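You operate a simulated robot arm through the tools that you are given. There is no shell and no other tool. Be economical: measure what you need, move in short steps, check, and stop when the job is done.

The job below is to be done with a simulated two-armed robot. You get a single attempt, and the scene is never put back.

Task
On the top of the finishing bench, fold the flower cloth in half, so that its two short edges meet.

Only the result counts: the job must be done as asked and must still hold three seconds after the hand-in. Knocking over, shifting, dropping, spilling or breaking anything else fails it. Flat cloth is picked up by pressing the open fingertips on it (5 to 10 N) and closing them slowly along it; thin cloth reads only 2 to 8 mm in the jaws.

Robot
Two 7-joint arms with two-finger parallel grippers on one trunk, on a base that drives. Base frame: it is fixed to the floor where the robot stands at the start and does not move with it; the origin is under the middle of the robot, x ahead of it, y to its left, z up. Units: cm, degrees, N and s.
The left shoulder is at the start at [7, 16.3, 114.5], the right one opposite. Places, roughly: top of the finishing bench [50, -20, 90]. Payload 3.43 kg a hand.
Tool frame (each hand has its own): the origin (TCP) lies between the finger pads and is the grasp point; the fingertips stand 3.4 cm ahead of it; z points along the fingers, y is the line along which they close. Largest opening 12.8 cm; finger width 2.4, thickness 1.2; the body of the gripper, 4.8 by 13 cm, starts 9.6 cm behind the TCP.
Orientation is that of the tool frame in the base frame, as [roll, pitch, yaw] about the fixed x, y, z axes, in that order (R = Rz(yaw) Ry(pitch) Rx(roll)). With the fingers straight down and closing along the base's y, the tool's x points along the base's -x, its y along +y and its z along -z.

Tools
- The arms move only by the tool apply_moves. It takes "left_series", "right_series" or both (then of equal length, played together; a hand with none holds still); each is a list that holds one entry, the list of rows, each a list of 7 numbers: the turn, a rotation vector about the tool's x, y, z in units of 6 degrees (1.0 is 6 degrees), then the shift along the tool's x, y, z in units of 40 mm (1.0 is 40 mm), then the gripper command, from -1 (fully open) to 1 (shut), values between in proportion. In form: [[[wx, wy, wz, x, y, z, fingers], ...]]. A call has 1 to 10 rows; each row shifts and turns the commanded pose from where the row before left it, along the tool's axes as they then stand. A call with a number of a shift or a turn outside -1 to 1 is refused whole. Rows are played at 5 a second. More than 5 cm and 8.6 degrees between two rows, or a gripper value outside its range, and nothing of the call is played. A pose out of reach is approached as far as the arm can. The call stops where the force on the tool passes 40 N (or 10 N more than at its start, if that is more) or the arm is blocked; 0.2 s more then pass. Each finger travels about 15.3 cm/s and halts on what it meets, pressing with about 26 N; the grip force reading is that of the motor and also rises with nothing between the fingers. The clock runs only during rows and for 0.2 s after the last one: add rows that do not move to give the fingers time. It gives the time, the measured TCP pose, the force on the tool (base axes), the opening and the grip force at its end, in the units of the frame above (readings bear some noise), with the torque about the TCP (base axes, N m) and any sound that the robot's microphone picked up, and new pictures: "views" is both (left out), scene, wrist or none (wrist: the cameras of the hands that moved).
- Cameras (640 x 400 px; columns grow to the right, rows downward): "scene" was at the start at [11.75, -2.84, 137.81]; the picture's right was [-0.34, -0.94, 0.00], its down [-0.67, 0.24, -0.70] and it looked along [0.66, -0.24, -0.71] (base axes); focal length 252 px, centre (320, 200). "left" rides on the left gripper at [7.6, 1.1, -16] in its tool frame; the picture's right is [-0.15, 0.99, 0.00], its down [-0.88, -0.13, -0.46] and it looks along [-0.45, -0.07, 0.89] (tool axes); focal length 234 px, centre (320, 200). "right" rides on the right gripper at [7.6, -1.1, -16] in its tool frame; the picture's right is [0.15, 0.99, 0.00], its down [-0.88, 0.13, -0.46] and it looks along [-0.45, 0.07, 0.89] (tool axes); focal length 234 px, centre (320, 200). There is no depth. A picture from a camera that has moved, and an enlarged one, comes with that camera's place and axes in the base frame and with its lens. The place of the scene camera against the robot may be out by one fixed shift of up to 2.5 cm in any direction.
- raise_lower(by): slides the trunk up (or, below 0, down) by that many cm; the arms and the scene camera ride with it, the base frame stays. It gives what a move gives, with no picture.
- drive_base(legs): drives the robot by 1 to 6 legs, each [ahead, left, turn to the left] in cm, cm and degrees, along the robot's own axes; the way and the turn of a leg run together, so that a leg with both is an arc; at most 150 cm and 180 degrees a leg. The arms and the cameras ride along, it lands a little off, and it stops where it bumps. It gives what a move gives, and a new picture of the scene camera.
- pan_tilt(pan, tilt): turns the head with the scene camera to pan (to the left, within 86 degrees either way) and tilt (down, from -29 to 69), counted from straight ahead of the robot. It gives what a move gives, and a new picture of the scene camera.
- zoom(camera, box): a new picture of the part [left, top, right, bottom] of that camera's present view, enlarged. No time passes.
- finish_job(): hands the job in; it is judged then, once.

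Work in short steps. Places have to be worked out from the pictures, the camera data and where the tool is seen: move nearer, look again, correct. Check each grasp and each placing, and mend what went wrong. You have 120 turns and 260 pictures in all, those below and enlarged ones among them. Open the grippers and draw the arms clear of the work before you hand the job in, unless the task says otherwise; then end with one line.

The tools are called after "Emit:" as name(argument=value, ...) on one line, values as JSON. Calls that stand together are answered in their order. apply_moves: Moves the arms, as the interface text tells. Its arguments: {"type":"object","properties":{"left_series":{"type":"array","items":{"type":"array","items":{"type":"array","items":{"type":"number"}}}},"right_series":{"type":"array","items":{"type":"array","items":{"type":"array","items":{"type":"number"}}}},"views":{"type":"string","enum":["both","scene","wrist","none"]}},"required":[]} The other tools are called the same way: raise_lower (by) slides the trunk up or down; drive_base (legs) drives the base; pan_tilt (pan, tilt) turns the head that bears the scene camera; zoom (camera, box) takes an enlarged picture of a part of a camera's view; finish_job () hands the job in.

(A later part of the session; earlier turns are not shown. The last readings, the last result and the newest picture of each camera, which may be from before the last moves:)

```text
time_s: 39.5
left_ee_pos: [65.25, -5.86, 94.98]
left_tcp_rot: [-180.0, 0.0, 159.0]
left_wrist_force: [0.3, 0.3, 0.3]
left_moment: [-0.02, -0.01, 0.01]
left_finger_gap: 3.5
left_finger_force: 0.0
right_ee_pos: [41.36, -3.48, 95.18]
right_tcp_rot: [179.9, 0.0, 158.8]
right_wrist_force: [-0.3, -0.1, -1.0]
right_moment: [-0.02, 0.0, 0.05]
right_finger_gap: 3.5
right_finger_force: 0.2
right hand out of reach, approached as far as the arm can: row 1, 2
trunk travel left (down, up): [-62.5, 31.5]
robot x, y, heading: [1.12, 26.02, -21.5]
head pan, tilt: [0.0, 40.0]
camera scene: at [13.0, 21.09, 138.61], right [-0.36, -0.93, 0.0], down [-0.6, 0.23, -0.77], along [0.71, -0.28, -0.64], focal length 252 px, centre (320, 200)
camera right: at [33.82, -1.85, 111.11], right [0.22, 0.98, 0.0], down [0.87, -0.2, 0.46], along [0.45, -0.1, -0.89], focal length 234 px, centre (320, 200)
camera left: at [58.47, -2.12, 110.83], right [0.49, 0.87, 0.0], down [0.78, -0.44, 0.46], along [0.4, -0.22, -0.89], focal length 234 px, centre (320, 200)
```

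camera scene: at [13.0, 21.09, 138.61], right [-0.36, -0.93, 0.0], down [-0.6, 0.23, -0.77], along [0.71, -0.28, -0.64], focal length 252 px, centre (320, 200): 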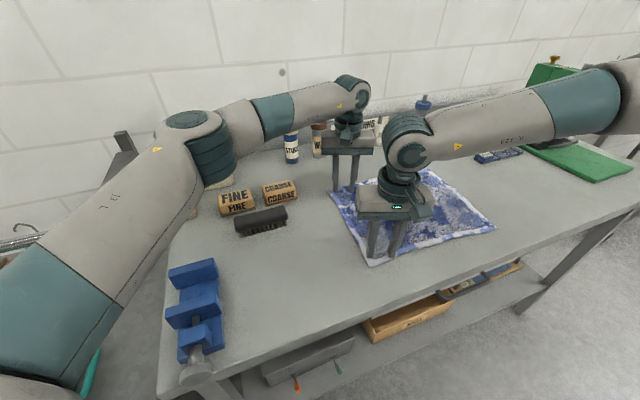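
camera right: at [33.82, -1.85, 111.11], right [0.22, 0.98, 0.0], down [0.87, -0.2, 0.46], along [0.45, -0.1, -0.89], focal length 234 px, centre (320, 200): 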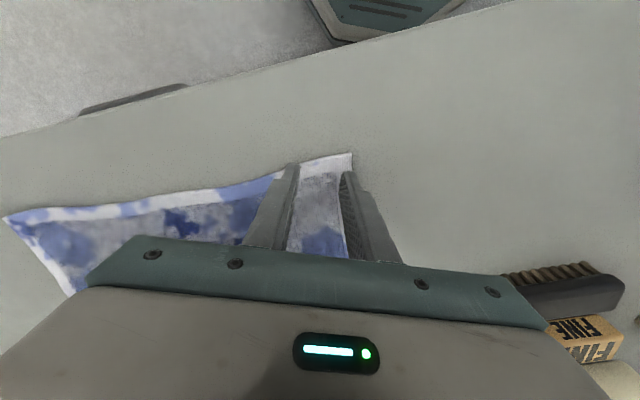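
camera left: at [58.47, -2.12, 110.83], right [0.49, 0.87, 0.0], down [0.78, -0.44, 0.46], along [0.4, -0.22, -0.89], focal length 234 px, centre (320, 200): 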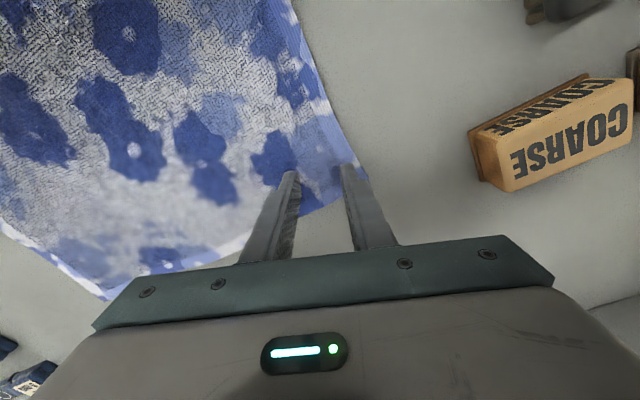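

The right arm is right at its inner limit, so I'll shift the base 4 cm left and bring the arms back by the same amount for margin.

Emit:
drive_base(legs=[[0, 4, 0]])

Emit:
apply_moves(left_series=[[[0, 0, 0, 0, -0.5, 0, 0.45], [0, 0, 0, 0, -0.5, 0, 0.45], [0, 0, 0, 0, 0, 0.0, 0.45]]], right_series=[[[0, 0, 0, 0, -0.42, 0, 0.45], [0, 0, 0, 0, -0.42, 0, 0.45], [0, 0, 0, 0, 0, 0.0, 0.45]]], views="wrist")

```text
time_s: 40.3
left_ee_pos: [66.64, -2.41, 94.92]
left_tcp_rot: [179.9, 0.0, 158.9]
left_wrist_force: [0.3, 0.7, -0.3]
left_moment: [0.01, 0.0, 0.0]
left_finger_gap: 3.53
left_finger_force: 0.1
right_ee_pos: [42.69, 0.04, 95.05]
right_tcp_rot: [179.8, 0.0, 158.7]
right_wrist_force: [-0.1, -0.1, 0.2]
right_moment: [0.03, -0.04, 0.03]
right_finger_gap: 3.49
right_finger_force: 0.0
trunk travel left (down, up): [-62.5, 31.5]
robot x, y, heading: [2.49, 29.68, -21.3]
head pan, tilt: [0.0, 40.0]
camera scene: at [14.42, 24.62, 138.6], right [-0.36, -0.93, 0.0], down [-0.6, 0.23, -0.77], along [0.71, -0.28, -0.64], focal length 252 px, centre (320, 200)
```

scene: 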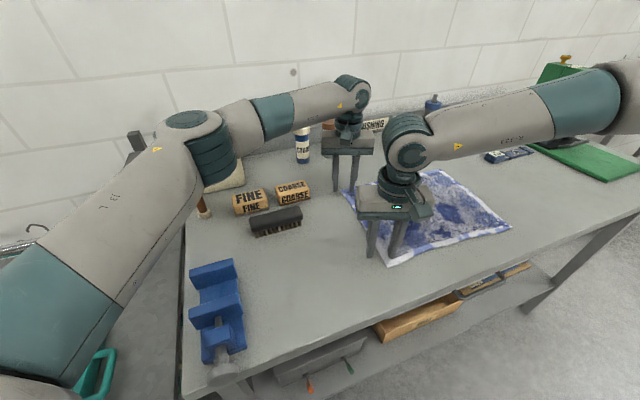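

```text
time_s: 41.1
left_ee_pos: [65.25, -5.97, 95.09]
left_tcp_rot: [-179.9, 0.0, 158.8]
left_wrist_force: [0.4, 0.3, -0.2]
left_moment: [0.02, 0.01, 0.03]
left_finger_gap: 3.53
left_finger_force: 0.0
right_ee_pos: [41.67, -2.94, 94.87]
right_tcp_rot: [179.8, 0.0, 158.8]
right_wrist_force: [0.3, 0.1, 0.7]
right_moment: [0.0, 0.01, 0.03]
right_finger_gap: 3.52
right_finger_force: 0.1
trunk travel left (down, up): [-62.5, 31.5]
robot x, y, heading: [2.87, 30.1, -21.0]
head pan, tilt: [0.0, 40.0]
camera right: at [34.15, -1.18, 110.96], right [0.22, 0.98, 0.0], down [0.87, -0.2, 0.46], along [0.44, -0.1, -0.89], focal length 234 px, centre (320, 200)
camera left: at [58.57, -2.2, 110.96], right [0.49, 0.87, 0.0], down [0.78, -0.44, 0.46], along [0.4, -0.23, -0.89], focal length 234 px, centre (320, 200)
```

right: 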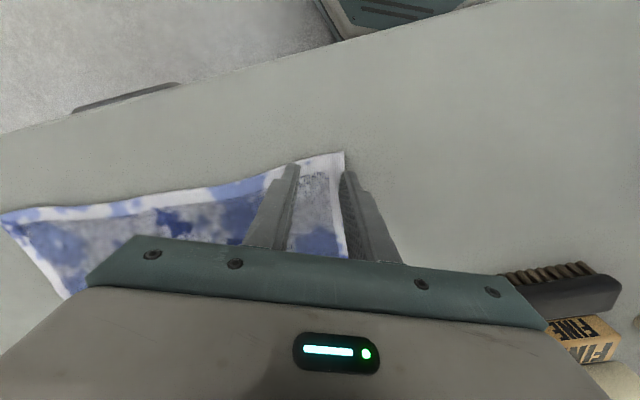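
left: 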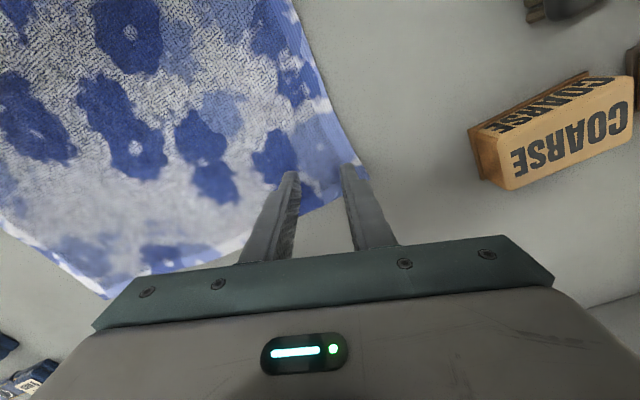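

Now I'll lower both in 2 mm steps, watching the force.

Emit:
apply_moves(left_series=[[[0, 0, 0, 0, 0, 0.06, 0.45], [0, 0, 0, 0, 0, 0.06, 0.45], [0, 0, 0, 0, 0, 0.06, 0.45], [0, 0, 0, 0, 0, 0, 0.45]]], right_series=[[[0, 0, 0, 0, -0.1, 0.06, 0.45], [0, 0, 0, 0, 0, 0.06, 0.45], [0, 0, 0, 0, 0, 0.06, 0.45], [0, 0, 0, 0, 0, 0, 0.45]]], views="none")

```text
time_s: 42.1
left_ee_pos: [65.28, -6.01, 94.24]
left_tcp_rot: [180.0, 0.1, 158.8]
left_wrist_force: [0.1, -0.1, 0.3]
left_moment: [0.0, 0.0, -0.01]
left_finger_gap: 3.53
left_finger_force: 0.1
right_ee_pos: [41.46, -3.36, 94.26]
right_tcp_rot: [179.9, 0.0, 158.9]
right_wrist_force: [-0.7, 0.8, -0.2]
right_moment: [0.01, 0.01, -0.02]
right_finger_gap: 3.54
right_finger_force: 0.1
trunk travel left (down, up): [-62.5, 31.5]
robot x, y, heading: [2.72, 30.03, -21.2]
head pan, tilt: [0.0, 40.0]
```

Emit:
apply_moves(left_series=[[[0, 0, 0, 0, 0, 0.05, 0.45], [0, 0, 0, 0, 0, 0.05, 0.45], [0, 0, 0, 0, 0, 0, 0.45]]], right_series=[[[0, 0, 0, 0, 0, 0.05, 0.45], [0, 0, 0, 0, 0, 0.05, 0.45], [0, 0, 0, 0, 0, 0, 0.45]]], views="none")

```text
time_s: 42.9
left_ee_pos: [65.19, -6.04, 93.88]
left_tcp_rot: [-180.0, 0.0, 158.9]
left_wrist_force: [1.0, -0.6, 1.0]
left_moment: [-0.01, 0.01, -0.02]
left_finger_gap: 3.54
left_finger_force: 0.2
right_ee_pos: [41.47, -3.27, 93.88]
right_tcp_rot: [179.9, 0.1, 158.8]
right_wrist_force: [0.2, 0.0, 1.0]
right_moment: [0.0, -0.02, 0.01]
right_finger_gap: 3.5
right_finger_force: 0.1
trunk travel left (down, up): [-62.5, 31.5]
robot x, y, heading: [2.74, 29.58, -21.0]
head pan, tilt: [0.0, 40.0]
```

Emit:
apply_moves(left_series=[[[0, 0, 0, 0, 0, 0.05, 0.45], [0, 0, 0, 0, 0, 0.05, 0.45], [0, 0, 0, 0, 0, 0, 0.45]]], right_series=[[[0, 0, 0, 0, 0, 0.05, 0.45], [0, 0, 0, 0, 0, 0.05, 0.45], [0, 0, 0, 0, 0, 0, 0.45]]], views="wrist")

```text
time_s: 43.7
left_ee_pos: [65.08, -6.03, 93.71]
left_tcp_rot: [-180.0, 0.0, 158.8]
left_wrist_force: [2.3, -1.2, 10.5]
left_moment: [-0.04, -0.11, 0.01]
left_finger_gap: 3.51
left_finger_force: 0.1
right_ee_pos: [41.4, -3.3, 93.73]
right_tcp_rot: [179.8, 0.2, 158.7]
right_wrist_force: [4.0, -2.6, 16.8]
right_moment: [-0.07, -0.2, -0.03]
right_finger_gap: 3.49
right_finger_force: 0.0
trunk travel left (down, up): [-62.5, 31.5]
robot x, y, heading: [2.56, 29.46, -21.1]
head pan, tilt: [0.0, 40.0]
camera right: at [33.82, -1.65, 109.67], right [0.22, 0.98, 0.0], down [0.87, -0.2, 0.46], along [0.45, -0.1, -0.89], focal length 234 px, centre (320, 200)
camera left: at [58.38, -2.14, 109.56], right [0.49, 0.87, 0.0], down [0.77, -0.44, 0.46], along [0.4, -0.23, -0.89], focal length 234 px, centre (320, 200)
```

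right: 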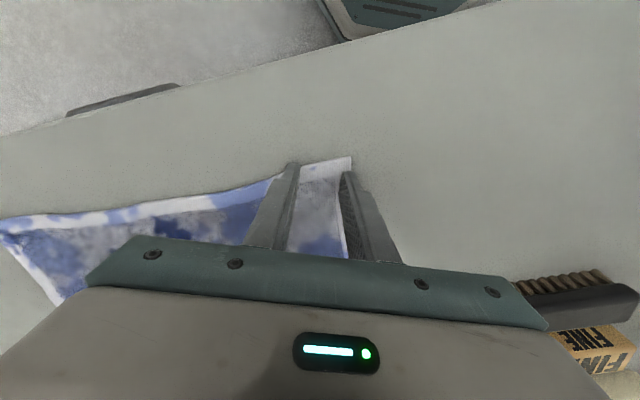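
left: 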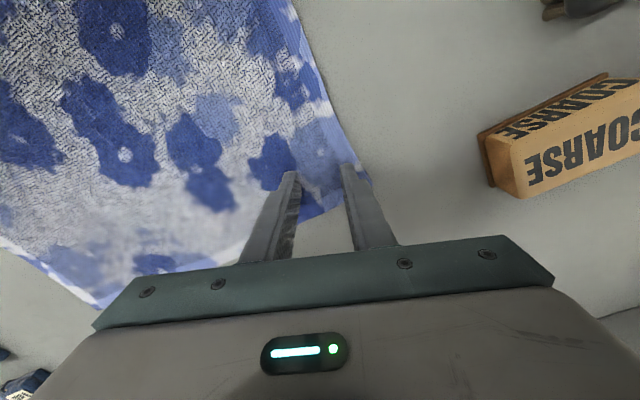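

Both are in contact, the left at 10 N and the right at 17 N. I'll start closing slowly, easing the right a little, and recheck the force.

Emit:
apply_moves(left_series=[[[0, 0, 0, 0, 0, 0, 0.5], [0, 0, 0, 0, 0, 0, 0.55], [0, 0, 0, 0, 0, 0, 0.6]]], right_series=[[[0, 0, 0, 0, 0, -0.015, 0.5], [0, 0, 0, 0, 0, 0, 0.55], [0, 0, 0, 0, 0, 0, 0.6]]], views="wrist")

```text
time_s: 44.5
left_ee_pos: [65.05, -5.99, 93.66]
left_tcp_rot: [-179.9, 0.0, 158.9]
left_wrist_force: [-0.3, -1.0, 12.2]
left_moment: [0.01, -0.05, -0.01]
left_finger_gap: 2.43
left_finger_force: 0.1
right_ee_pos: [41.07, -3.29, 93.68]
right_tcp_rot: [179.8, 0.2, 158.8]
right_wrist_force: [0.3, 0.4, 16.4]
right_moment: [0.0, -0.09, -0.03]
right_finger_gap: 2.31
right_finger_force: 0.0
trunk travel left (down, up): [-62.5, 31.5]
robot x, y, heading: [2.9, 29.49, -21.3]
head pan, tilt: [0.0, 40.0]
camera right: at [33.67, -1.56, 109.68], right [0.22, 0.98, 0.0], down [0.87, -0.2, 0.46], along [0.45, -0.1, -0.89], focal length 234 px, centre (320, 200)
camera left: at [58.29, -2.08, 109.55], right [0.49, 0.87, 0.0], down [0.77, -0.44, 0.46], along [0.4, -0.23, -0.89], focal length 234 px, centre (320, 200)
```

right: 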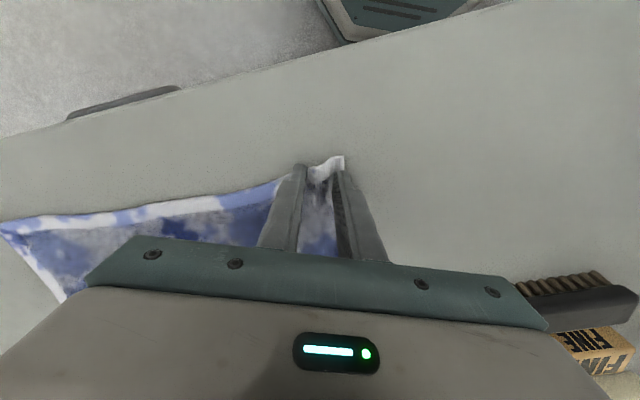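
left: 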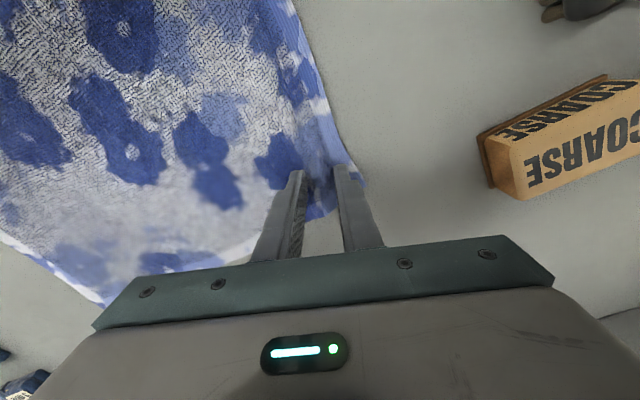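

Both are gathering a ridge nicely, so I'll close the rest of the way slowly.

Emit:
apply_moves(left_series=[[[0, 0, 0, 0, 0, 0, 0.66], [0, 0, 0, 0, 0, 0, 0.72], [0, 0, 0, 0, 0, 0, 0.78], [0, 0, 0, 0, 0, 0, 0.84], [0, 0, 0, 0, 0, 0, 0.9], [0, 0, 0, 0, 0, 0, 0.96], [0, 0, 0, 0, 0, 0, 1], [0, 0, 0, 0, 0, 0, 1]]], right_series=[[[0, 0, 0, 0, 0, -0.01, 0.66], [0, 0, 0, 0, 0, 0, 0.72], [0, 0, 0, 0, 0, 0, 0.78], [0, 0, 0, 0, 0, 0, 0.84], [0, 0, 0, 0, 0, 0, 0.9], [0, 0, 0, 0, 0, 0, 0.96], [0, 0, 0, 0, 0, 0, 1], [0, 0, 0, 0, 0, 0, 1]]], views="wrist")

```text
time_s: 46.3
left_ee_pos: [64.9, -5.96, 93.63]
left_tcp_rot: [-179.8, 0.0, 158.9]
left_wrist_force: [-1.0, 0.6, 15.0]
left_moment: [0.04, 0.02, 0.04]
left_finger_gap: 0.45
left_finger_force: 25.8
right_ee_pos: [41.28, -3.3, 93.62]
right_tcp_rot: [179.9, 0.2, 158.9]
right_wrist_force: [0.0, 0.0, 5.5]
right_moment: [-0.01, -0.09, 0.02]
right_finger_gap: 0.42
right_finger_force: 26.1
trunk travel left (down, up): [-62.5, 31.5]
robot x, y, heading: [2.59, 29.8, -21.3]
head pan, tilt: [0.0, 40.0]
camera right: at [33.69, -1.59, 109.74], right [0.22, 0.98, 0.0], down [0.87, -0.2, 0.46], along [0.45, -0.1, -0.89], focal length 234 px, centre (320, 200)
camera left: at [58.3, -2.1, 109.54], right [0.49, 0.87, 0.0], down [0.77, -0.44, 0.46], along [0.4, -0.23, -0.89], focal length 234 px, centre (320, 200)
```

right: 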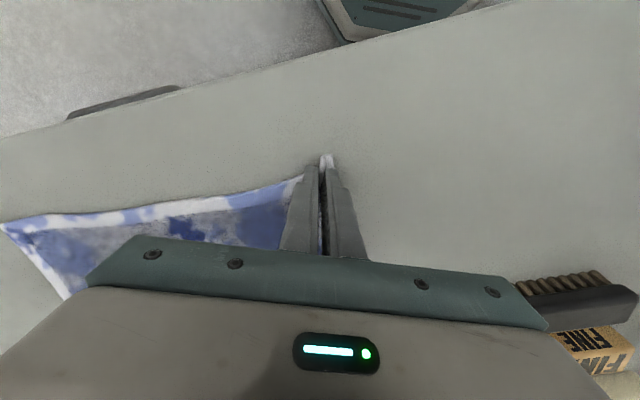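
left: 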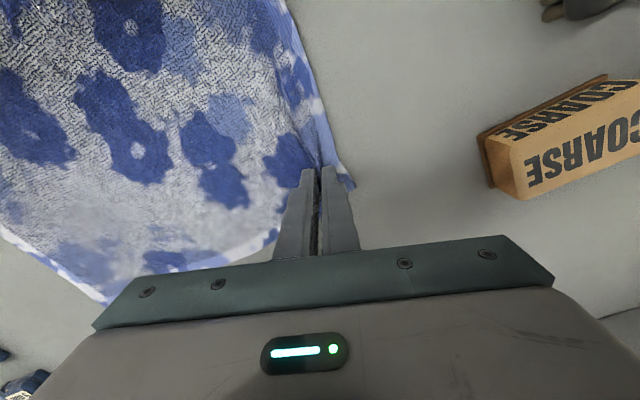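

Both have gripped about 4 mm of cloth at full force. I'll lift and check that the edge comes up.

Emit:
apply_moves(left_series=[[[0, 0, 0, -0.03, -0.09, -0.5, 1], [0, 0, 0, -0.07, -0.18, -0.5, 1], [0, 0, 0, -0.07, -0.18, -0.5, 1], [0, 0, 0, -0.07, -0.18, -0.5, 1], [0, 0, 0, -0.07, -0.18, -0.5, 1]]], right_series=[[[0, 0, 0, -0.03, -0.09, -0.5, 1], [0, 0, 0, -0.07, -0.18, -0.5, 1], [0, 0, 0, -0.07, -0.18, -0.5, 1], [0, 0, 0, -0.07, -0.18, -0.5, 1], [0, 0, 0, -0.07, -0.18, -0.5, 1]]])

```text
time_s: 47.5
left_ee_pos: [64.89, -9.51, 103.36]
left_tcp_rot: [180.0, 0.0, 158.8]
left_wrist_force: [-0.9, -0.4, 0.1]
left_moment: [0.04, -0.02, 0.03]
left_finger_gap: 0.44
left_finger_force: 26.0
right_ee_pos: [40.99, -6.85, 103.52]
right_tcp_rot: [179.8, 0.0, 158.8]
right_wrist_force: [-0.5, -0.9, 0.0]
right_moment: [0.02, -0.04, 0.0]
right_finger_gap: 0.42
right_finger_force: 26.1
trunk travel left (down, up): [-62.5, 31.5]
robot x, y, heading: [2.71, 29.57, -20.9]
head pan, tilt: [0.0, 40.0]
camera scene: at [14.26, 24.66, 138.61], right [-0.36, -0.93, 0.0], down [-0.6, 0.23, -0.77], along [0.71, -0.28, -0.64], focal length 252 px, centre (320, 200)
camera right: at [33.46, -5.31, 119.47], right [0.22, 0.97, 0.0], down [0.87, -0.2, 0.46], along [0.45, -0.1, -0.89], focal length 234 px, centre (320, 200)
camera left: at [58.13, -5.7, 119.32], right [0.49, 0.87, 0.0], down [0.77, -0.44, 0.46], along [0.4, -0.22, -0.89], focal length 234 px, centre (320, 200)
```

scene: 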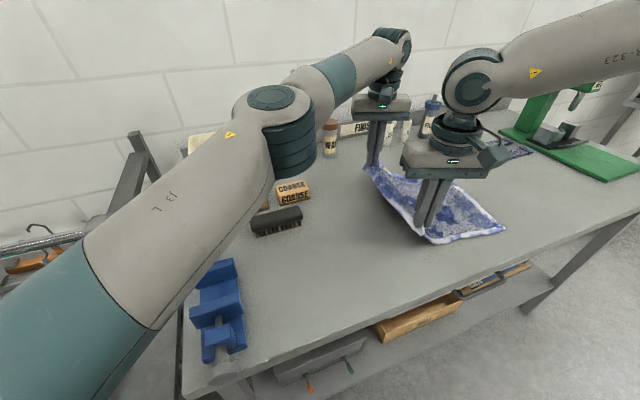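
right: 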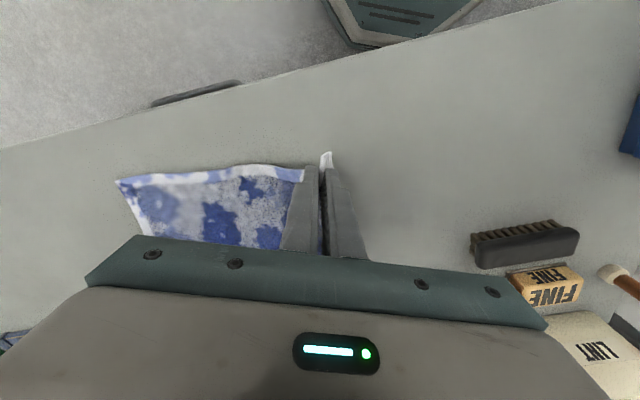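
left: 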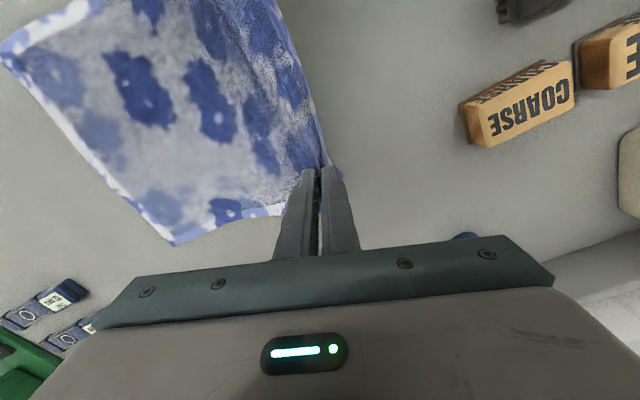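

The edge came up cleanly. Next I'll carry it across by driving the base about 20 cm along −y, with the hands held at this height.

Emit:
drive_base(legs=[[3.6, -9.3, 0], [3.6, -9.3, 0]])

```text
time_s: 49.4
left_ee_pos: [65.05, -29.42, 103.39]
left_tcp_rot: [-180.0, 0.0, 158.8]
left_wrist_force: [0.4, 0.6, -0.4]
left_moment: [0.02, -0.04, 0.0]
left_finger_gap: 0.4
left_finger_force: 25.8
right_ee_pos: [41.1, -26.74, 103.42]
right_tcp_rot: [179.9, 0.0, 158.7]
right_wrist_force: [0.6, -0.9, 0.0]
right_moment: [0.03, 0.0, 0.01]
right_finger_gap: 0.45
right_finger_force: 26.0
trunk travel left (down, up): [-62.5, 31.5]
robot x, y, heading: [2.33, 10.05, -21.2]
head pan, tilt: [0.0, 40.0]
camera scene: at [14.49, 4.85, 138.6], right [-0.36, -0.93, 0.0], down [-0.6, 0.23, -0.77], along [0.71, -0.28, -0.64], focal length 252 px, centre (320, 200)
```

scene: 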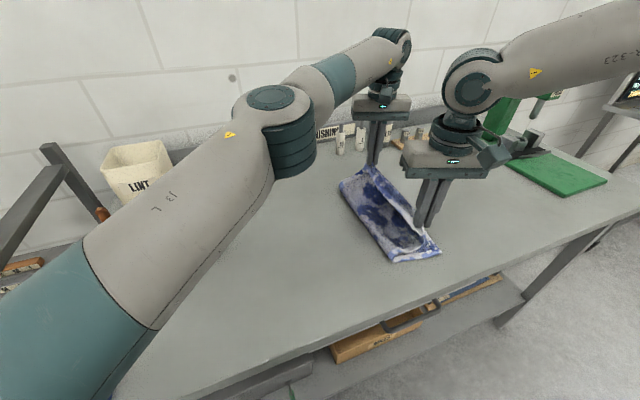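

The fold is forming. I'll take a small step onward and down and look with the wrist cameras.

Emit:
apply_moves(left_series=[[[0, 0, 0, -0.05, -0.12, 0.4, 1], [0, 0, 0, -0.05, -0.12, 0.4, 1], [0, 0, 0, -0.05, -0.12, 0.4, 1]]], right_series=[[[0, 0, 0, -0.05, -0.12, 0.4, 1], [0, 0, 0, -0.05, -0.12, 0.4, 1], [0, 0, 0, -0.05, -0.12, 0.4, 1]]])

```text
time_s: 50.2
left_ee_pos: [65.06, -30.52, 98.5]
left_tcp_rot: [-179.8, 0.0, 158.9]
left_wrist_force: [-0.7, 0.4, 0.0]
left_moment: [0.0, 0.0, 0.06]
left_finger_gap: 0.43
left_finger_force: 26.3
left hand out of reach, approached as far as the arm can: row 3
right_ee_pos: [41.47, -28.35, 98.56]
right_tcp_rot: [179.9, 0.0, 158.7]
right_wrist_force: [0.1, -0.4, -1.0]
right_moment: [0.02, 0.02, 0.04]
right_finger_gap: 0.43
right_finger_force: 25.9
trunk travel left (down, up): [-62.5, 31.5]
robot x, y, heading: [2.85, 10.13, -21.0]
head pan, tilt: [0.0, 40.0]
camera scene: at [14.57, 4.92, 138.6], right [-0.36, -0.93, 0.0], down [-0.6, 0.23, -0.77], along [0.71, -0.28, -0.64], focal length 252 px, centre (320, 200)
camera right: at [33.9, -26.64, 114.58], right [0.22, 0.98, 0.0], down [0.87, -0.2, 0.46], along [0.44, -0.1, -0.89], focal length 234 px, centre (320, 200)
camera left: at [58.3, -26.65, 114.4], right [0.49, 0.87, 0.0], down [0.77, -0.44, 0.46], along [0.4, -0.23, -0.89], focal length 234 px, centre (320, 200)
```

scene: 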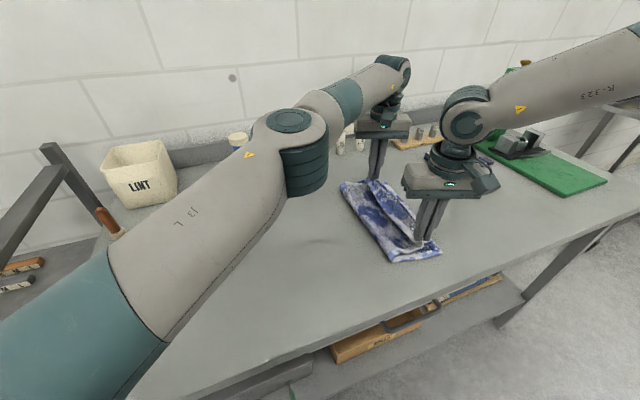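
right: 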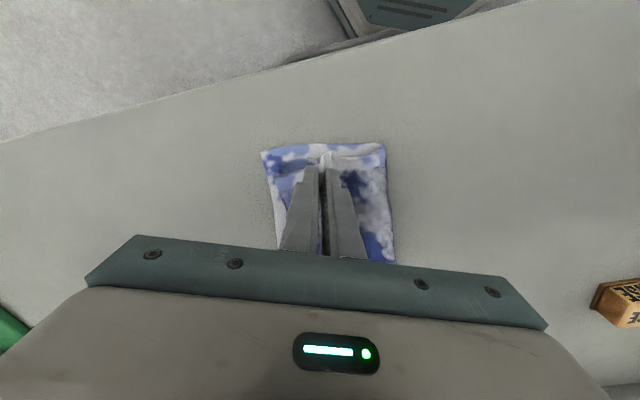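
left: 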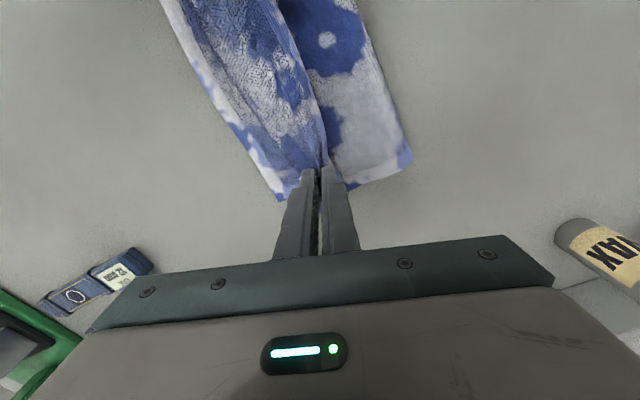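

The left arm is near its reach limit and the crease looks narrower than I expected, so I'll zoom in before going on.

Emit:
zoom(camera="scene", box=[320, 150, 480, 280])

Emit:
zoom(camera="left", box=[120, 0, 460, 220])

Emit:
zoom(camera="right", box=[220, 120, 420, 260])

```text
3.08 times, centred on (400, 215) of scene
camera zoom: at [14.57, 4.92, 138.6], right [-0.36, -0.93, 0.0], down [-0.6, 0.23, -0.77], along [0.71, -0.28, -0.64], focal length 776 px, centre (74, 154)
```

zoom: 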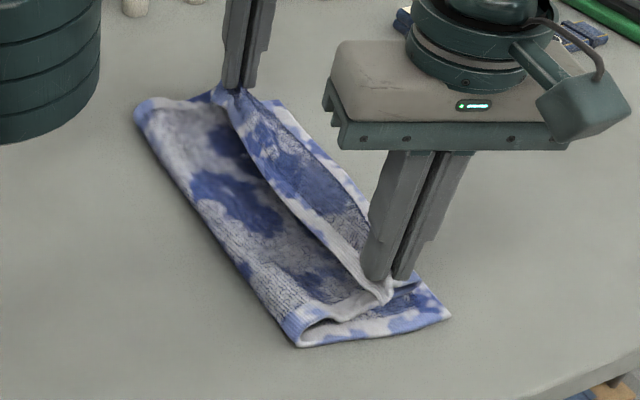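

```text
1.82 times, centred on (290, 110) of left
camera zoom: at [58.3, -26.65, 114.4], right [0.49, 0.87, 0.0], down [0.77, -0.44, 0.46], along [0.4, -0.23, -0.89], focal length 426 px, centre (374, 364)
```

zoom: 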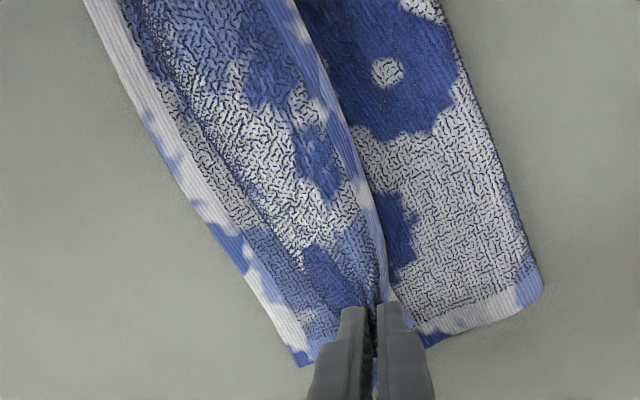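

```text
2.86 times, centred on (320, 190) of right
camera zoom: at [33.9, -26.64, 114.58], right [0.22, 0.98, 0.0], down [0.87, -0.2, 0.46], along [0.44, -0.1, -0.89], focal length 669 px, centre (320, 229)
```

zoom: 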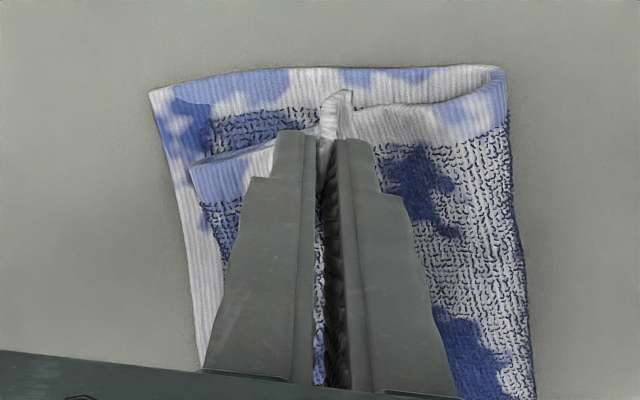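

The fold is forming well. The upper edge needs roughly another (−1.5, −3.5) cm to sit over the lower edge, so I'll make that shift with the base and keep the arms in reach.

Emit:
drive_base(legs=[[0, -3.8, 0]])

Emit:
apply_moves(left_series=[[[0, 0, 0, 0, 0, 0.25, 1], [0, 0, 0, 0, 0, 0.25, 1], [0, 0, 0, 0, 0, 0, 1]]], right_series=[[[0, 0, 0, 0, 0, 0.25, 1], [0, 0, 0, 0, 0, 0.25, 1], [0, 0, 0, 0, 0, 0, 1]]])

```text
time_s: 51.1
left_ee_pos: [63.73, -33.75, 98.68]
left_tcp_rot: [-179.7, 0.1, 159.0]
left_wrist_force: [-0.1, 0.2, -0.1]
left_moment: [-0.04, -0.02, 0.04]
left_finger_gap: 0.41
left_finger_force: 25.9
right_ee_pos: [40.05, -31.52, 98.57]
right_tcp_rot: [-180.0, 0.1, 158.9]
right_wrist_force: [0.1, -0.1, -1.0]
right_moment: [-0.01, 0.0, 0.04]
right_finger_gap: 0.44
right_finger_force: 26.6
trunk travel left (down, up): [-62.5, 31.5]
robot x, y, heading: [1.39, 6.12, -21.2]
head pan, tilt: [0.0, 40.0]
camera scene: at [13.22, 1.68, 138.61], right [-0.36, -0.93, 0.0], down [-0.6, 0.23, -0.77], along [0.71, -0.28, -0.64], focal length 252 px, centre (320, 200)
```

scene: 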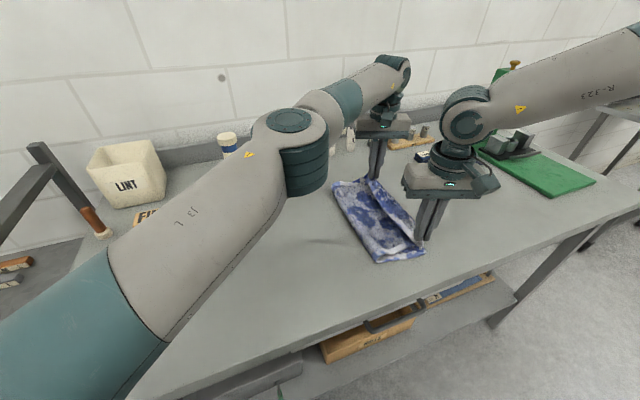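

```text
time_s: 51.9
left_ee_pos: [63.8, -33.87, 96.65]
left_tcp_rot: [-179.8, 0.1, 159.0]
left_wrist_force: [-0.2, -0.7, 0.7]
left_moment: [0.04, -0.02, 0.03]
left_finger_gap: 0.4
left_finger_force: 25.6
right_ee_pos: [40.08, -31.73, 96.52]
right_tcp_rot: [-179.9, 0.0, 158.8]
right_wrist_force: [0.0, -0.1, 0.3]
right_moment: [0.03, 0.01, -0.01]
right_finger_gap: 0.44
right_finger_force: 26.8
trunk travel left (down, up): [-62.5, 31.5]
robot x, y, heading: [1.59, 6.31, -21.3]
head pan, tilt: [0.0, 40.0]
camera scene: at [13.1, 1.44, 138.61], right [-0.36, -0.93, 0.0], down [-0.6, 0.23, -0.77], along [0.71, -0.28, -0.64], focal length 252 px, centre (320, 200)
camera right: at [32.47, -30.06, 112.6], right [0.22, 0.98, 0.0], down [0.87, -0.2, 0.46], along [0.45, -0.1, -0.89], focal length 234 px, centre (320, 200)
camera left: at [56.97, -29.99, 112.5], right [0.49, 0.87, 0.0], down [0.77, -0.44, 0.46], along [0.4, -0.23, -0.89], focal length 234 px, centre (320, 200)
```

scene: 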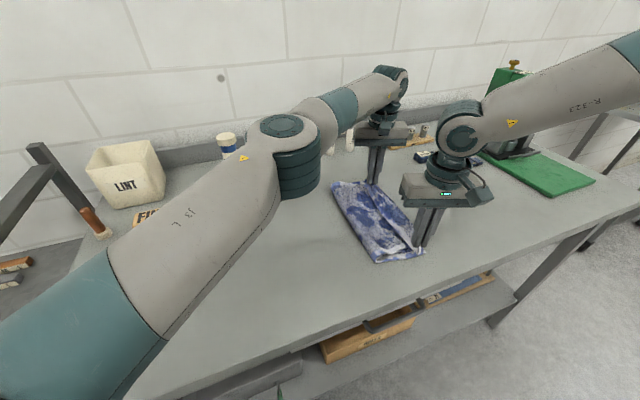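
right: 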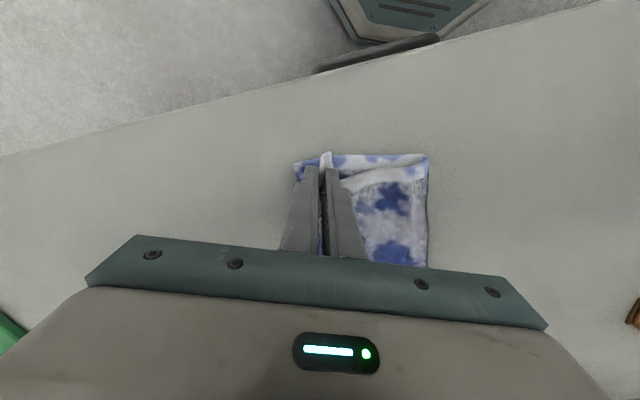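
left: 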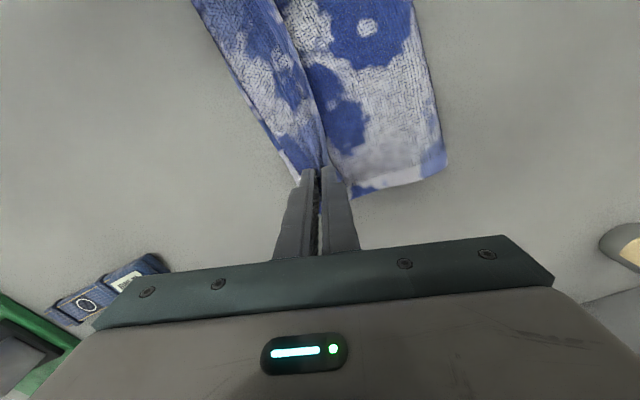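

Emit:
zoom(camera="right", box=[260, 130, 450, 270])

Emit:
zoom(camera="left", box=[180, 0, 480, 220])

Emit:
zoom(camera="scene", box=[320, 160, 460, 270])

```text
2.86 times, centred on (355, 200) of right
camera zoom: at [32.47, -30.06, 112.6], right [0.22, 0.98, 0.0], down [0.87, -0.2, 0.46], along [0.45, -0.1, -0.89], focal length 669 px, centre (220, 200)
```

zoom: 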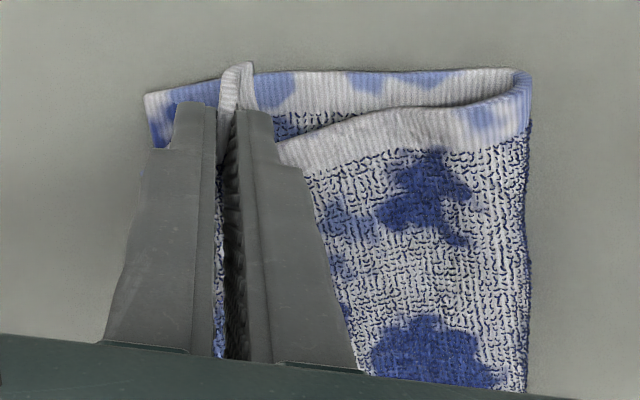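

```text
1.82 times, centred on (330, 110) of left
camera zoom: at [56.97, -29.99, 112.5], right [0.49, 0.87, 0.0], down [0.77, -0.44, 0.46], along [0.4, -0.23, -0.89], focal length 426 px, centre (302, 364)
```

zoom: 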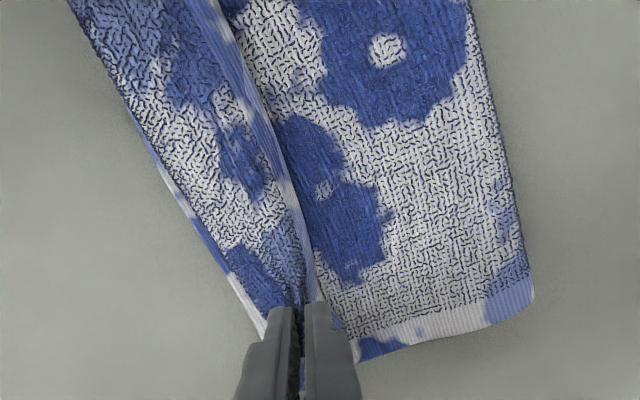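

```text
3.64 times, centred on (390, 215) of scene
camera zoom: at [13.1, 1.44, 138.61], right [-0.36, -0.93, 0.0], down [-0.6, 0.23, -0.77], along [0.71, -0.28, -0.64], focal length 917 px, centre (66, 146)
```

zoom: 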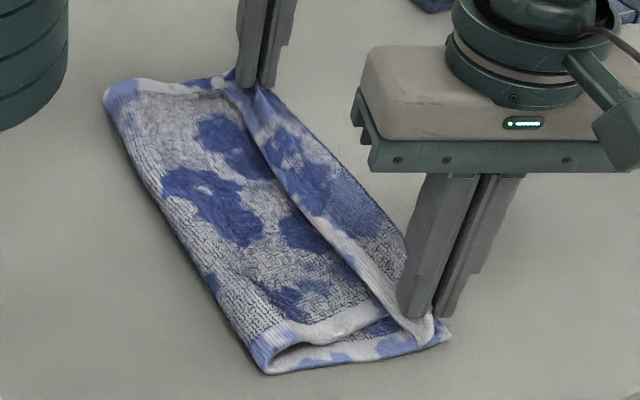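

The upper edge lies about 2 cm short of the lower one, and its near hem is about 1.5 cm too far in. I'll shift the base by that amount and then lower onto the cloth.

Emit:
drive_base(legs=[[-0.8, -2.2, 0]])

Emit:
apply_moves(left_series=[[[0, 0, 0, 0, 0, 0.2, 1], [0, 0, 0, 0, 0, 0.2, 1], [0, 0, 0, 0, 0, 0.1, 1], [0, 0, 0, 0, 0, 0, 1]]], right_series=[[[0, 0, 0, 0, 0, 0.2, 1], [0, 0, 0, 0, 0, 0.2, 1], [0, 0, 0, 0, 0, 0.1, 1], [0, 0, 0, 0, 0, 0, 1]]])

Emit:
zoom(camera="scene", box=[320, 160, 460, 270])

```text
time_s: 52.7
left_ee_pos: [62.5, -35.28, 96.63]
left_tcp_rot: [-179.8, 0.1, 159.1]
left_wrist_force: [-0.6, 0.4, 0.2]
left_moment: [-0.02, 0.0, 0.03]
left_finger_gap: 0.42
left_finger_force: 26.5
right_ee_pos: [38.55, -33.2, 96.64]
right_tcp_rot: [179.9, 0.0, 158.9]
right_wrist_force: [0.6, 0.7, 0.4]
right_moment: [0.02, 0.02, 0.02]
right_finger_gap: 0.42
right_finger_force: 26.4
trunk travel left (down, up): [-62.5, 31.5]
robot x, y, heading: [-0.17, 4.83, -21.2]
head pan, tilt: [0.0, 40.0]
camera scene: at [11.86, 0.01, 138.59], right [-0.36, -0.93, 0.0], down [-0.6, 0.23, -0.77], along [0.71, -0.28, -0.64], focal length 252 px, centre (320, 200)
```

scene: 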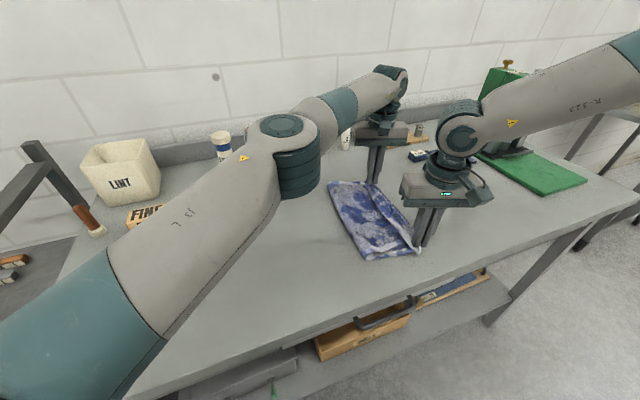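

```text
time_s: 53.7
left_ee_pos: [62.47, -35.38, 94.68]
left_tcp_rot: [-179.9, 0.3, 159.1]
left_wrist_force: [0.9, -1.5, 4.5]
left_moment: [0.01, 0.02, 0.0]
left_finger_gap: 0.43
left_finger_force: 26.4
right_ee_pos: [38.5, -33.22, 94.6]
right_tcp_rot: [179.9, 0.0, 158.9]
right_wrist_force: [0.2, 0.4, 2.0]
right_moment: [0.05, -0.09, 0.03]
right_finger_gap: 0.43
right_finger_force: 25.6
trunk travel left (down, up): [-62.5, 31.5]
robot x, y, heading: [-0.04, 5.0, -21.2]
head pan, tilt: [0.0, 40.0]
camera scene: at [11.65, -0.16, 138.61], right [-0.36, -0.93, 0.0], down [-0.6, 0.23, -0.77], along [0.71, -0.28, -0.64], focal length 252 px, centre (320, 200)
camera right: at [31.0, -31.59, 110.61], right [0.22, 0.98, 0.0], down [0.87, -0.2, 0.46], along [0.45, -0.1, -0.89], focal length 234 px, centre (320, 200)
camera left: at [55.66, -31.51, 110.47], right [0.49, 0.87, 0.0], down [0.78, -0.43, 0.46], along [0.4, -0.23, -0.89], focal length 234 px, centre (320, 200)
```

scene: 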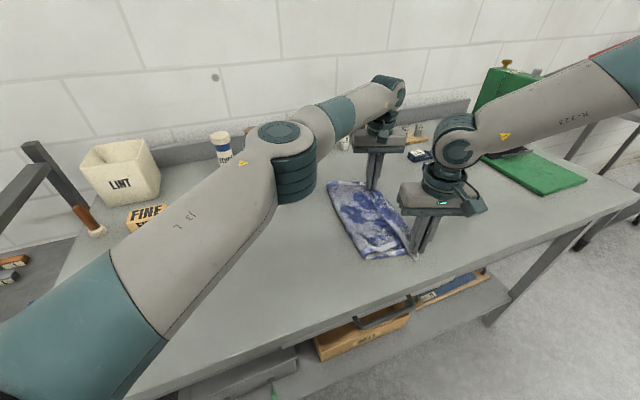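
right: 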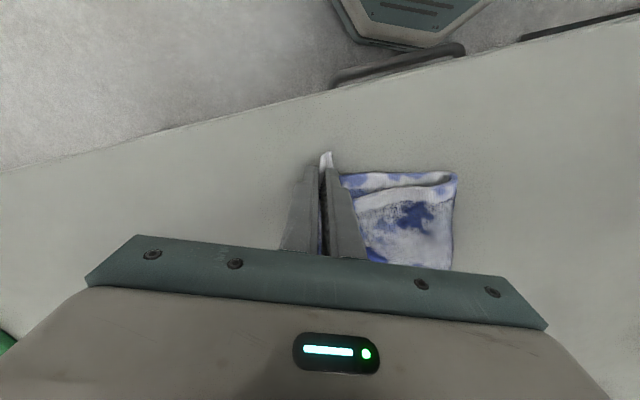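
left: 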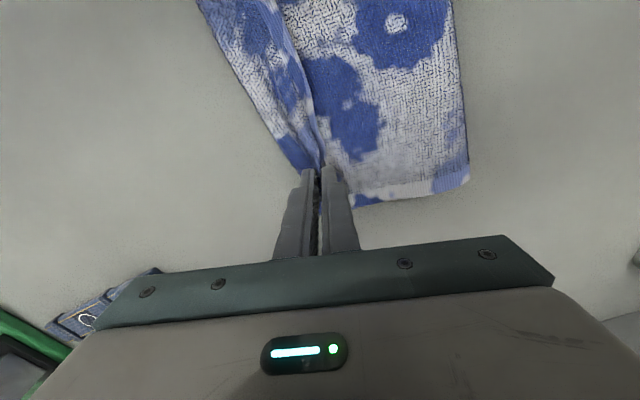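

```text
3.64 times, centred on (390, 215) of scene
camera zoom: at [11.65, -0.16, 138.61], right [-0.36, -0.93, 0.0], down [-0.6, 0.23, -0.77], along [0.71, -0.28, -0.64], focal length 917 px, centre (66, 146)
```

zoom: 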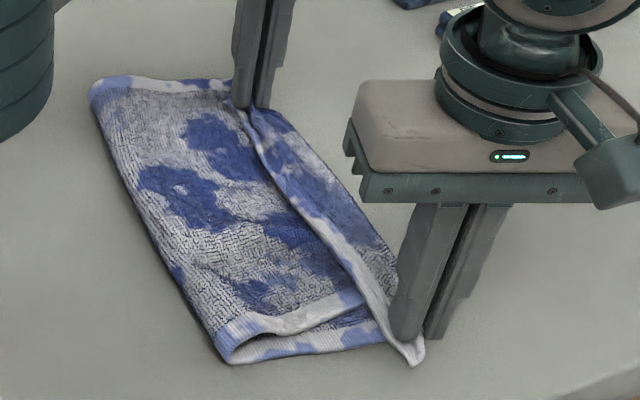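

The upper corners are now over the lower ones, with the right slightly past. I'll ease the right back about 1 cm, then release both slowly and lift clear.

Emit:
apply_moves(left_series=[[[0, 0, 0, 0, 0, 0, 1], [0, 0, 0, 0, 0, 0, 1], [0, 0, 0, 0, 0, 0, 0.9], [0, 0, 0, 0, 0, 0, 0.8], [0, 0, 0, 0, 0, -0.02, 0.7], [0, 0, 0, 0, 0, -0.02, 0.6], [0, 0, 0, 0, 0, -0.1, 0.6], [0, 0, 0, 0, 0, -0.5, 0.6], [0, 0, 0, 0, 0, -0.9, 0.6], [0, 0, 0, 0, 0, -0.9, 0.6]]], right_series=[[[0, 0, 0, -0.1, 0.28, -0.03, 1], [0, 0, 0, 0, 0, 0.03, 1], [0, 0, 0, 0, 0, 0, 0.9], [0, 0, 0, 0, 0, 0, 0.8], [0, 0, 0, 0, 0, -0.02, 0.7], [0, 0, 0, 0, 0, -0.02, 0.6], [0, 0, 0, 0, 0, -0.1, 0.6], [0, 0, 0, 0, 0, -0.5, 0.6], [0, 0, 0, 0, 0, -0.9, 0.6], [0, 0, 0, 0, 0, -0.9, 0.6]]])

```text
time_s: 55.9
left_ee_pos: [61.82, -34.35, 104.27]
left_tcp_rot: [-179.8, 0.1, 159.0]
left_wrist_force: [0.0, 1.0, -0.5]
left_moment: [-0.02, -0.01, -0.02]
left_finger_gap: 2.54
left_finger_force: 0.0
left hand out of reach, approached as far as the arm can: row 10
right_ee_pos: [39.16, -32.44, 104.57]
right_tcp_rot: [-179.9, 0.1, 158.9]
right_wrist_force: [0.0, -0.5, -0.2]
right_moment: [-0.03, 0.01, -0.01]
right_finger_gap: 2.56
right_finger_force: 0.1
trunk travel left (down, up): [-62.5, 31.5]
robot x, y, heading: [-0.27, 4.85, -21.2]
head pan, tilt: [0.0, 40.0]
camera scene: at [11.59, 0.01, 138.61], right [-0.36, -0.93, 0.0], down [-0.6, 0.23, -0.77], along [0.71, -0.28, -0.64], focal length 252 px, centre (320, 200)
camera right: at [31.7, -30.78, 120.59], right [0.22, 0.98, 0.0], down [0.87, -0.19, 0.46], along [0.45, -0.1, -0.89], focal length 234 px, centre (320, 200)
camera left: at [55.04, -30.47, 120.12], right [0.49, 0.87, 0.0], down [0.77, -0.43, 0.46], along [0.4, -0.23, -0.89], focal length 234 px, centre (320, 200)
```

scene: 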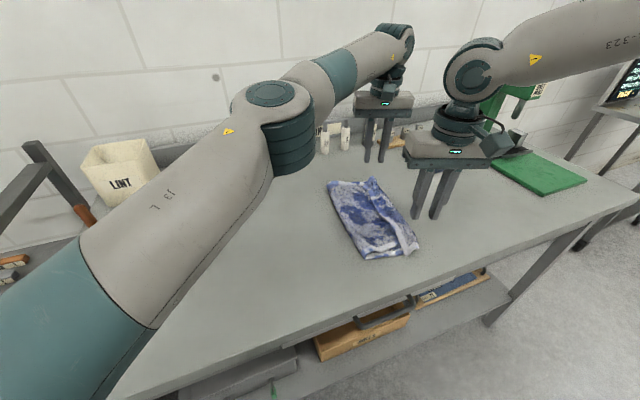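
right: 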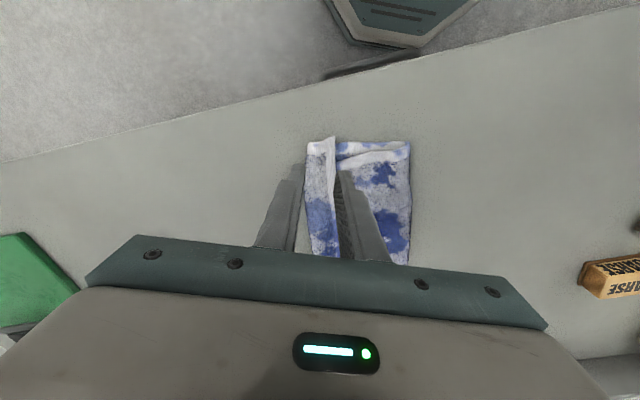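
left: 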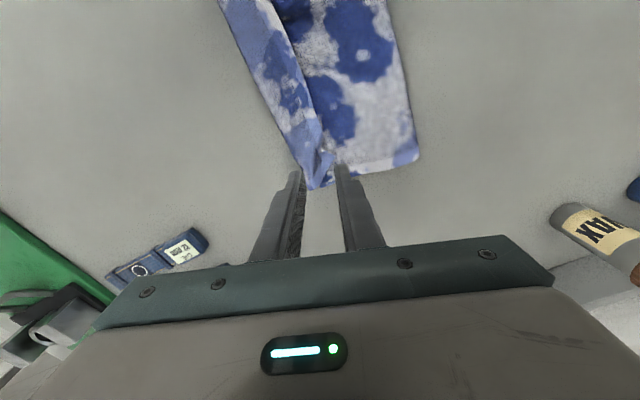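

Released. I'll look closely at the result.

Emit:
zoom(camera="scene", box=[310, 165, 450, 270])

Emit:
zoom(camera="right", box=[240, 110, 450, 270])

Emit:
zoom(camera="left", box=[190, 0, 450, 200])

```text
3.81 times, centred on (380, 218) of scene
camera zoom: at [11.59, 0.01, 138.61], right [-0.36, -0.93, 0.0], down [-0.6, 0.23, -0.77], along [0.71, -0.28, -0.64], focal length 961 px, centre (91, 133)
```

zoom: 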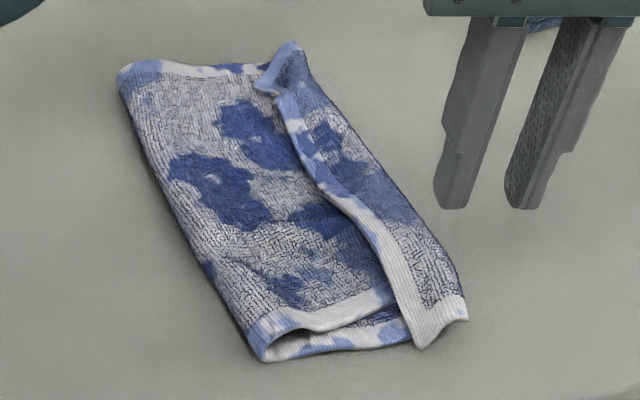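

```text
2.50 times, centred on (345, 190) of right
camera zoom: at [31.7, -30.78, 120.59], right [0.22, 0.98, 0.0], down [0.87, -0.19, 0.46], along [0.45, -0.1, -0.89], focal length 585 px, centre (258, 225)
```

zoom: 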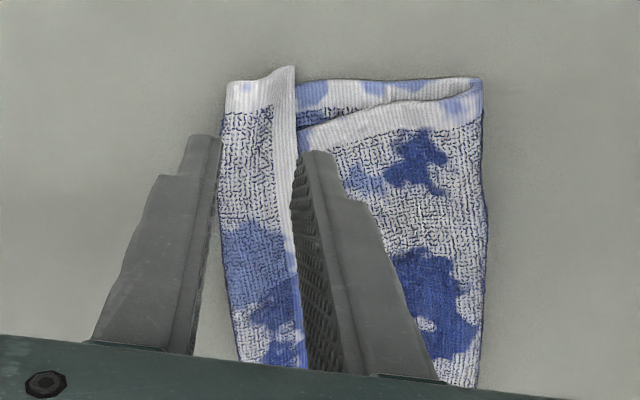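

```text
2.00 times, centred on (320, 100) of left
camera zoom: at [55.04, -30.47, 120.12], right [0.49, 0.87, 0.0], down [0.77, -0.43, 0.46], along [0.4, -0.23, -0.89], focal length 468 px, centre (320, 400)
```

zoom: 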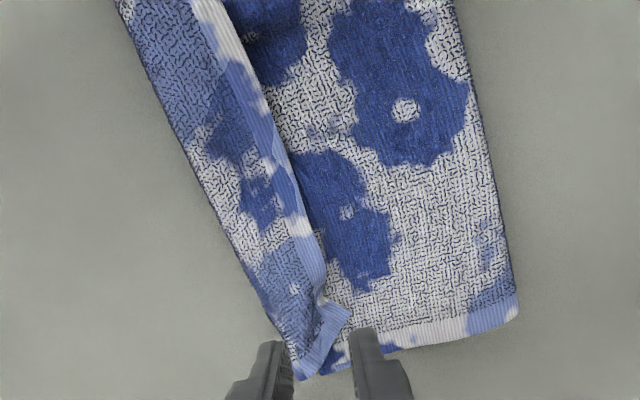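

The edge strip (about 3.7 cm) has turned back on top of the upper layer, with its hem now facing the crease near y −31. It needs flipping over so the hem lies on the lower edge at about y −35. I'll shift the base for margin and bring the hands over the hem to pinch it there.

Emit:
drive_base(legs=[[1.8, -4.7, 0]])

```text
time_s: 56.8
left_ee_pos: [61.96, -39.18, 104.26]
left_tcp_rot: [-179.7, 0.2, 159.2]
left_wrist_force: [-0.7, 0.6, -0.2]
left_moment: [-0.02, -0.02, 0.0]
left_finger_gap: 2.56
left_finger_force: 0.1
right_ee_pos: [39.45, -37.5, 104.6]
right_tcp_rot: [180.0, 0.1, 159.0]
right_wrist_force: [-0.3, 0.3, -0.9]
right_moment: [0.01, 0.03, 0.02]
right_finger_gap: 2.57
right_finger_force: 0.1
trunk travel left (down, up): [-62.5, 31.5]
robot x, y, heading: [-0.04, -0.21, -20.8]
head pan, tilt: [0.0, 40.0]
camera scene: at [11.65, -5.03, 138.62], right [-0.36, -0.93, 0.0], down [-0.6, 0.23, -0.77], along [0.71, -0.28, -0.64], focal length 252 px, centre (320, 200)
```

scene: 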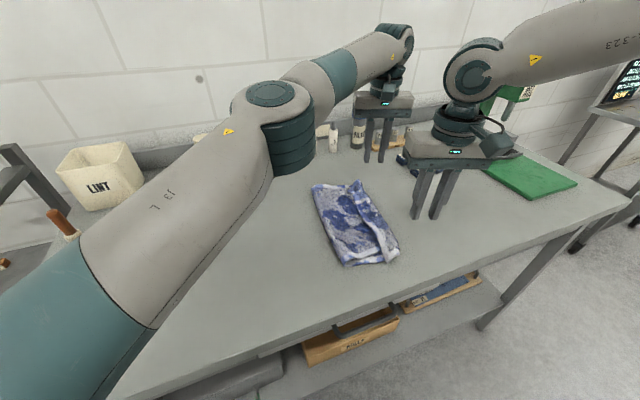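

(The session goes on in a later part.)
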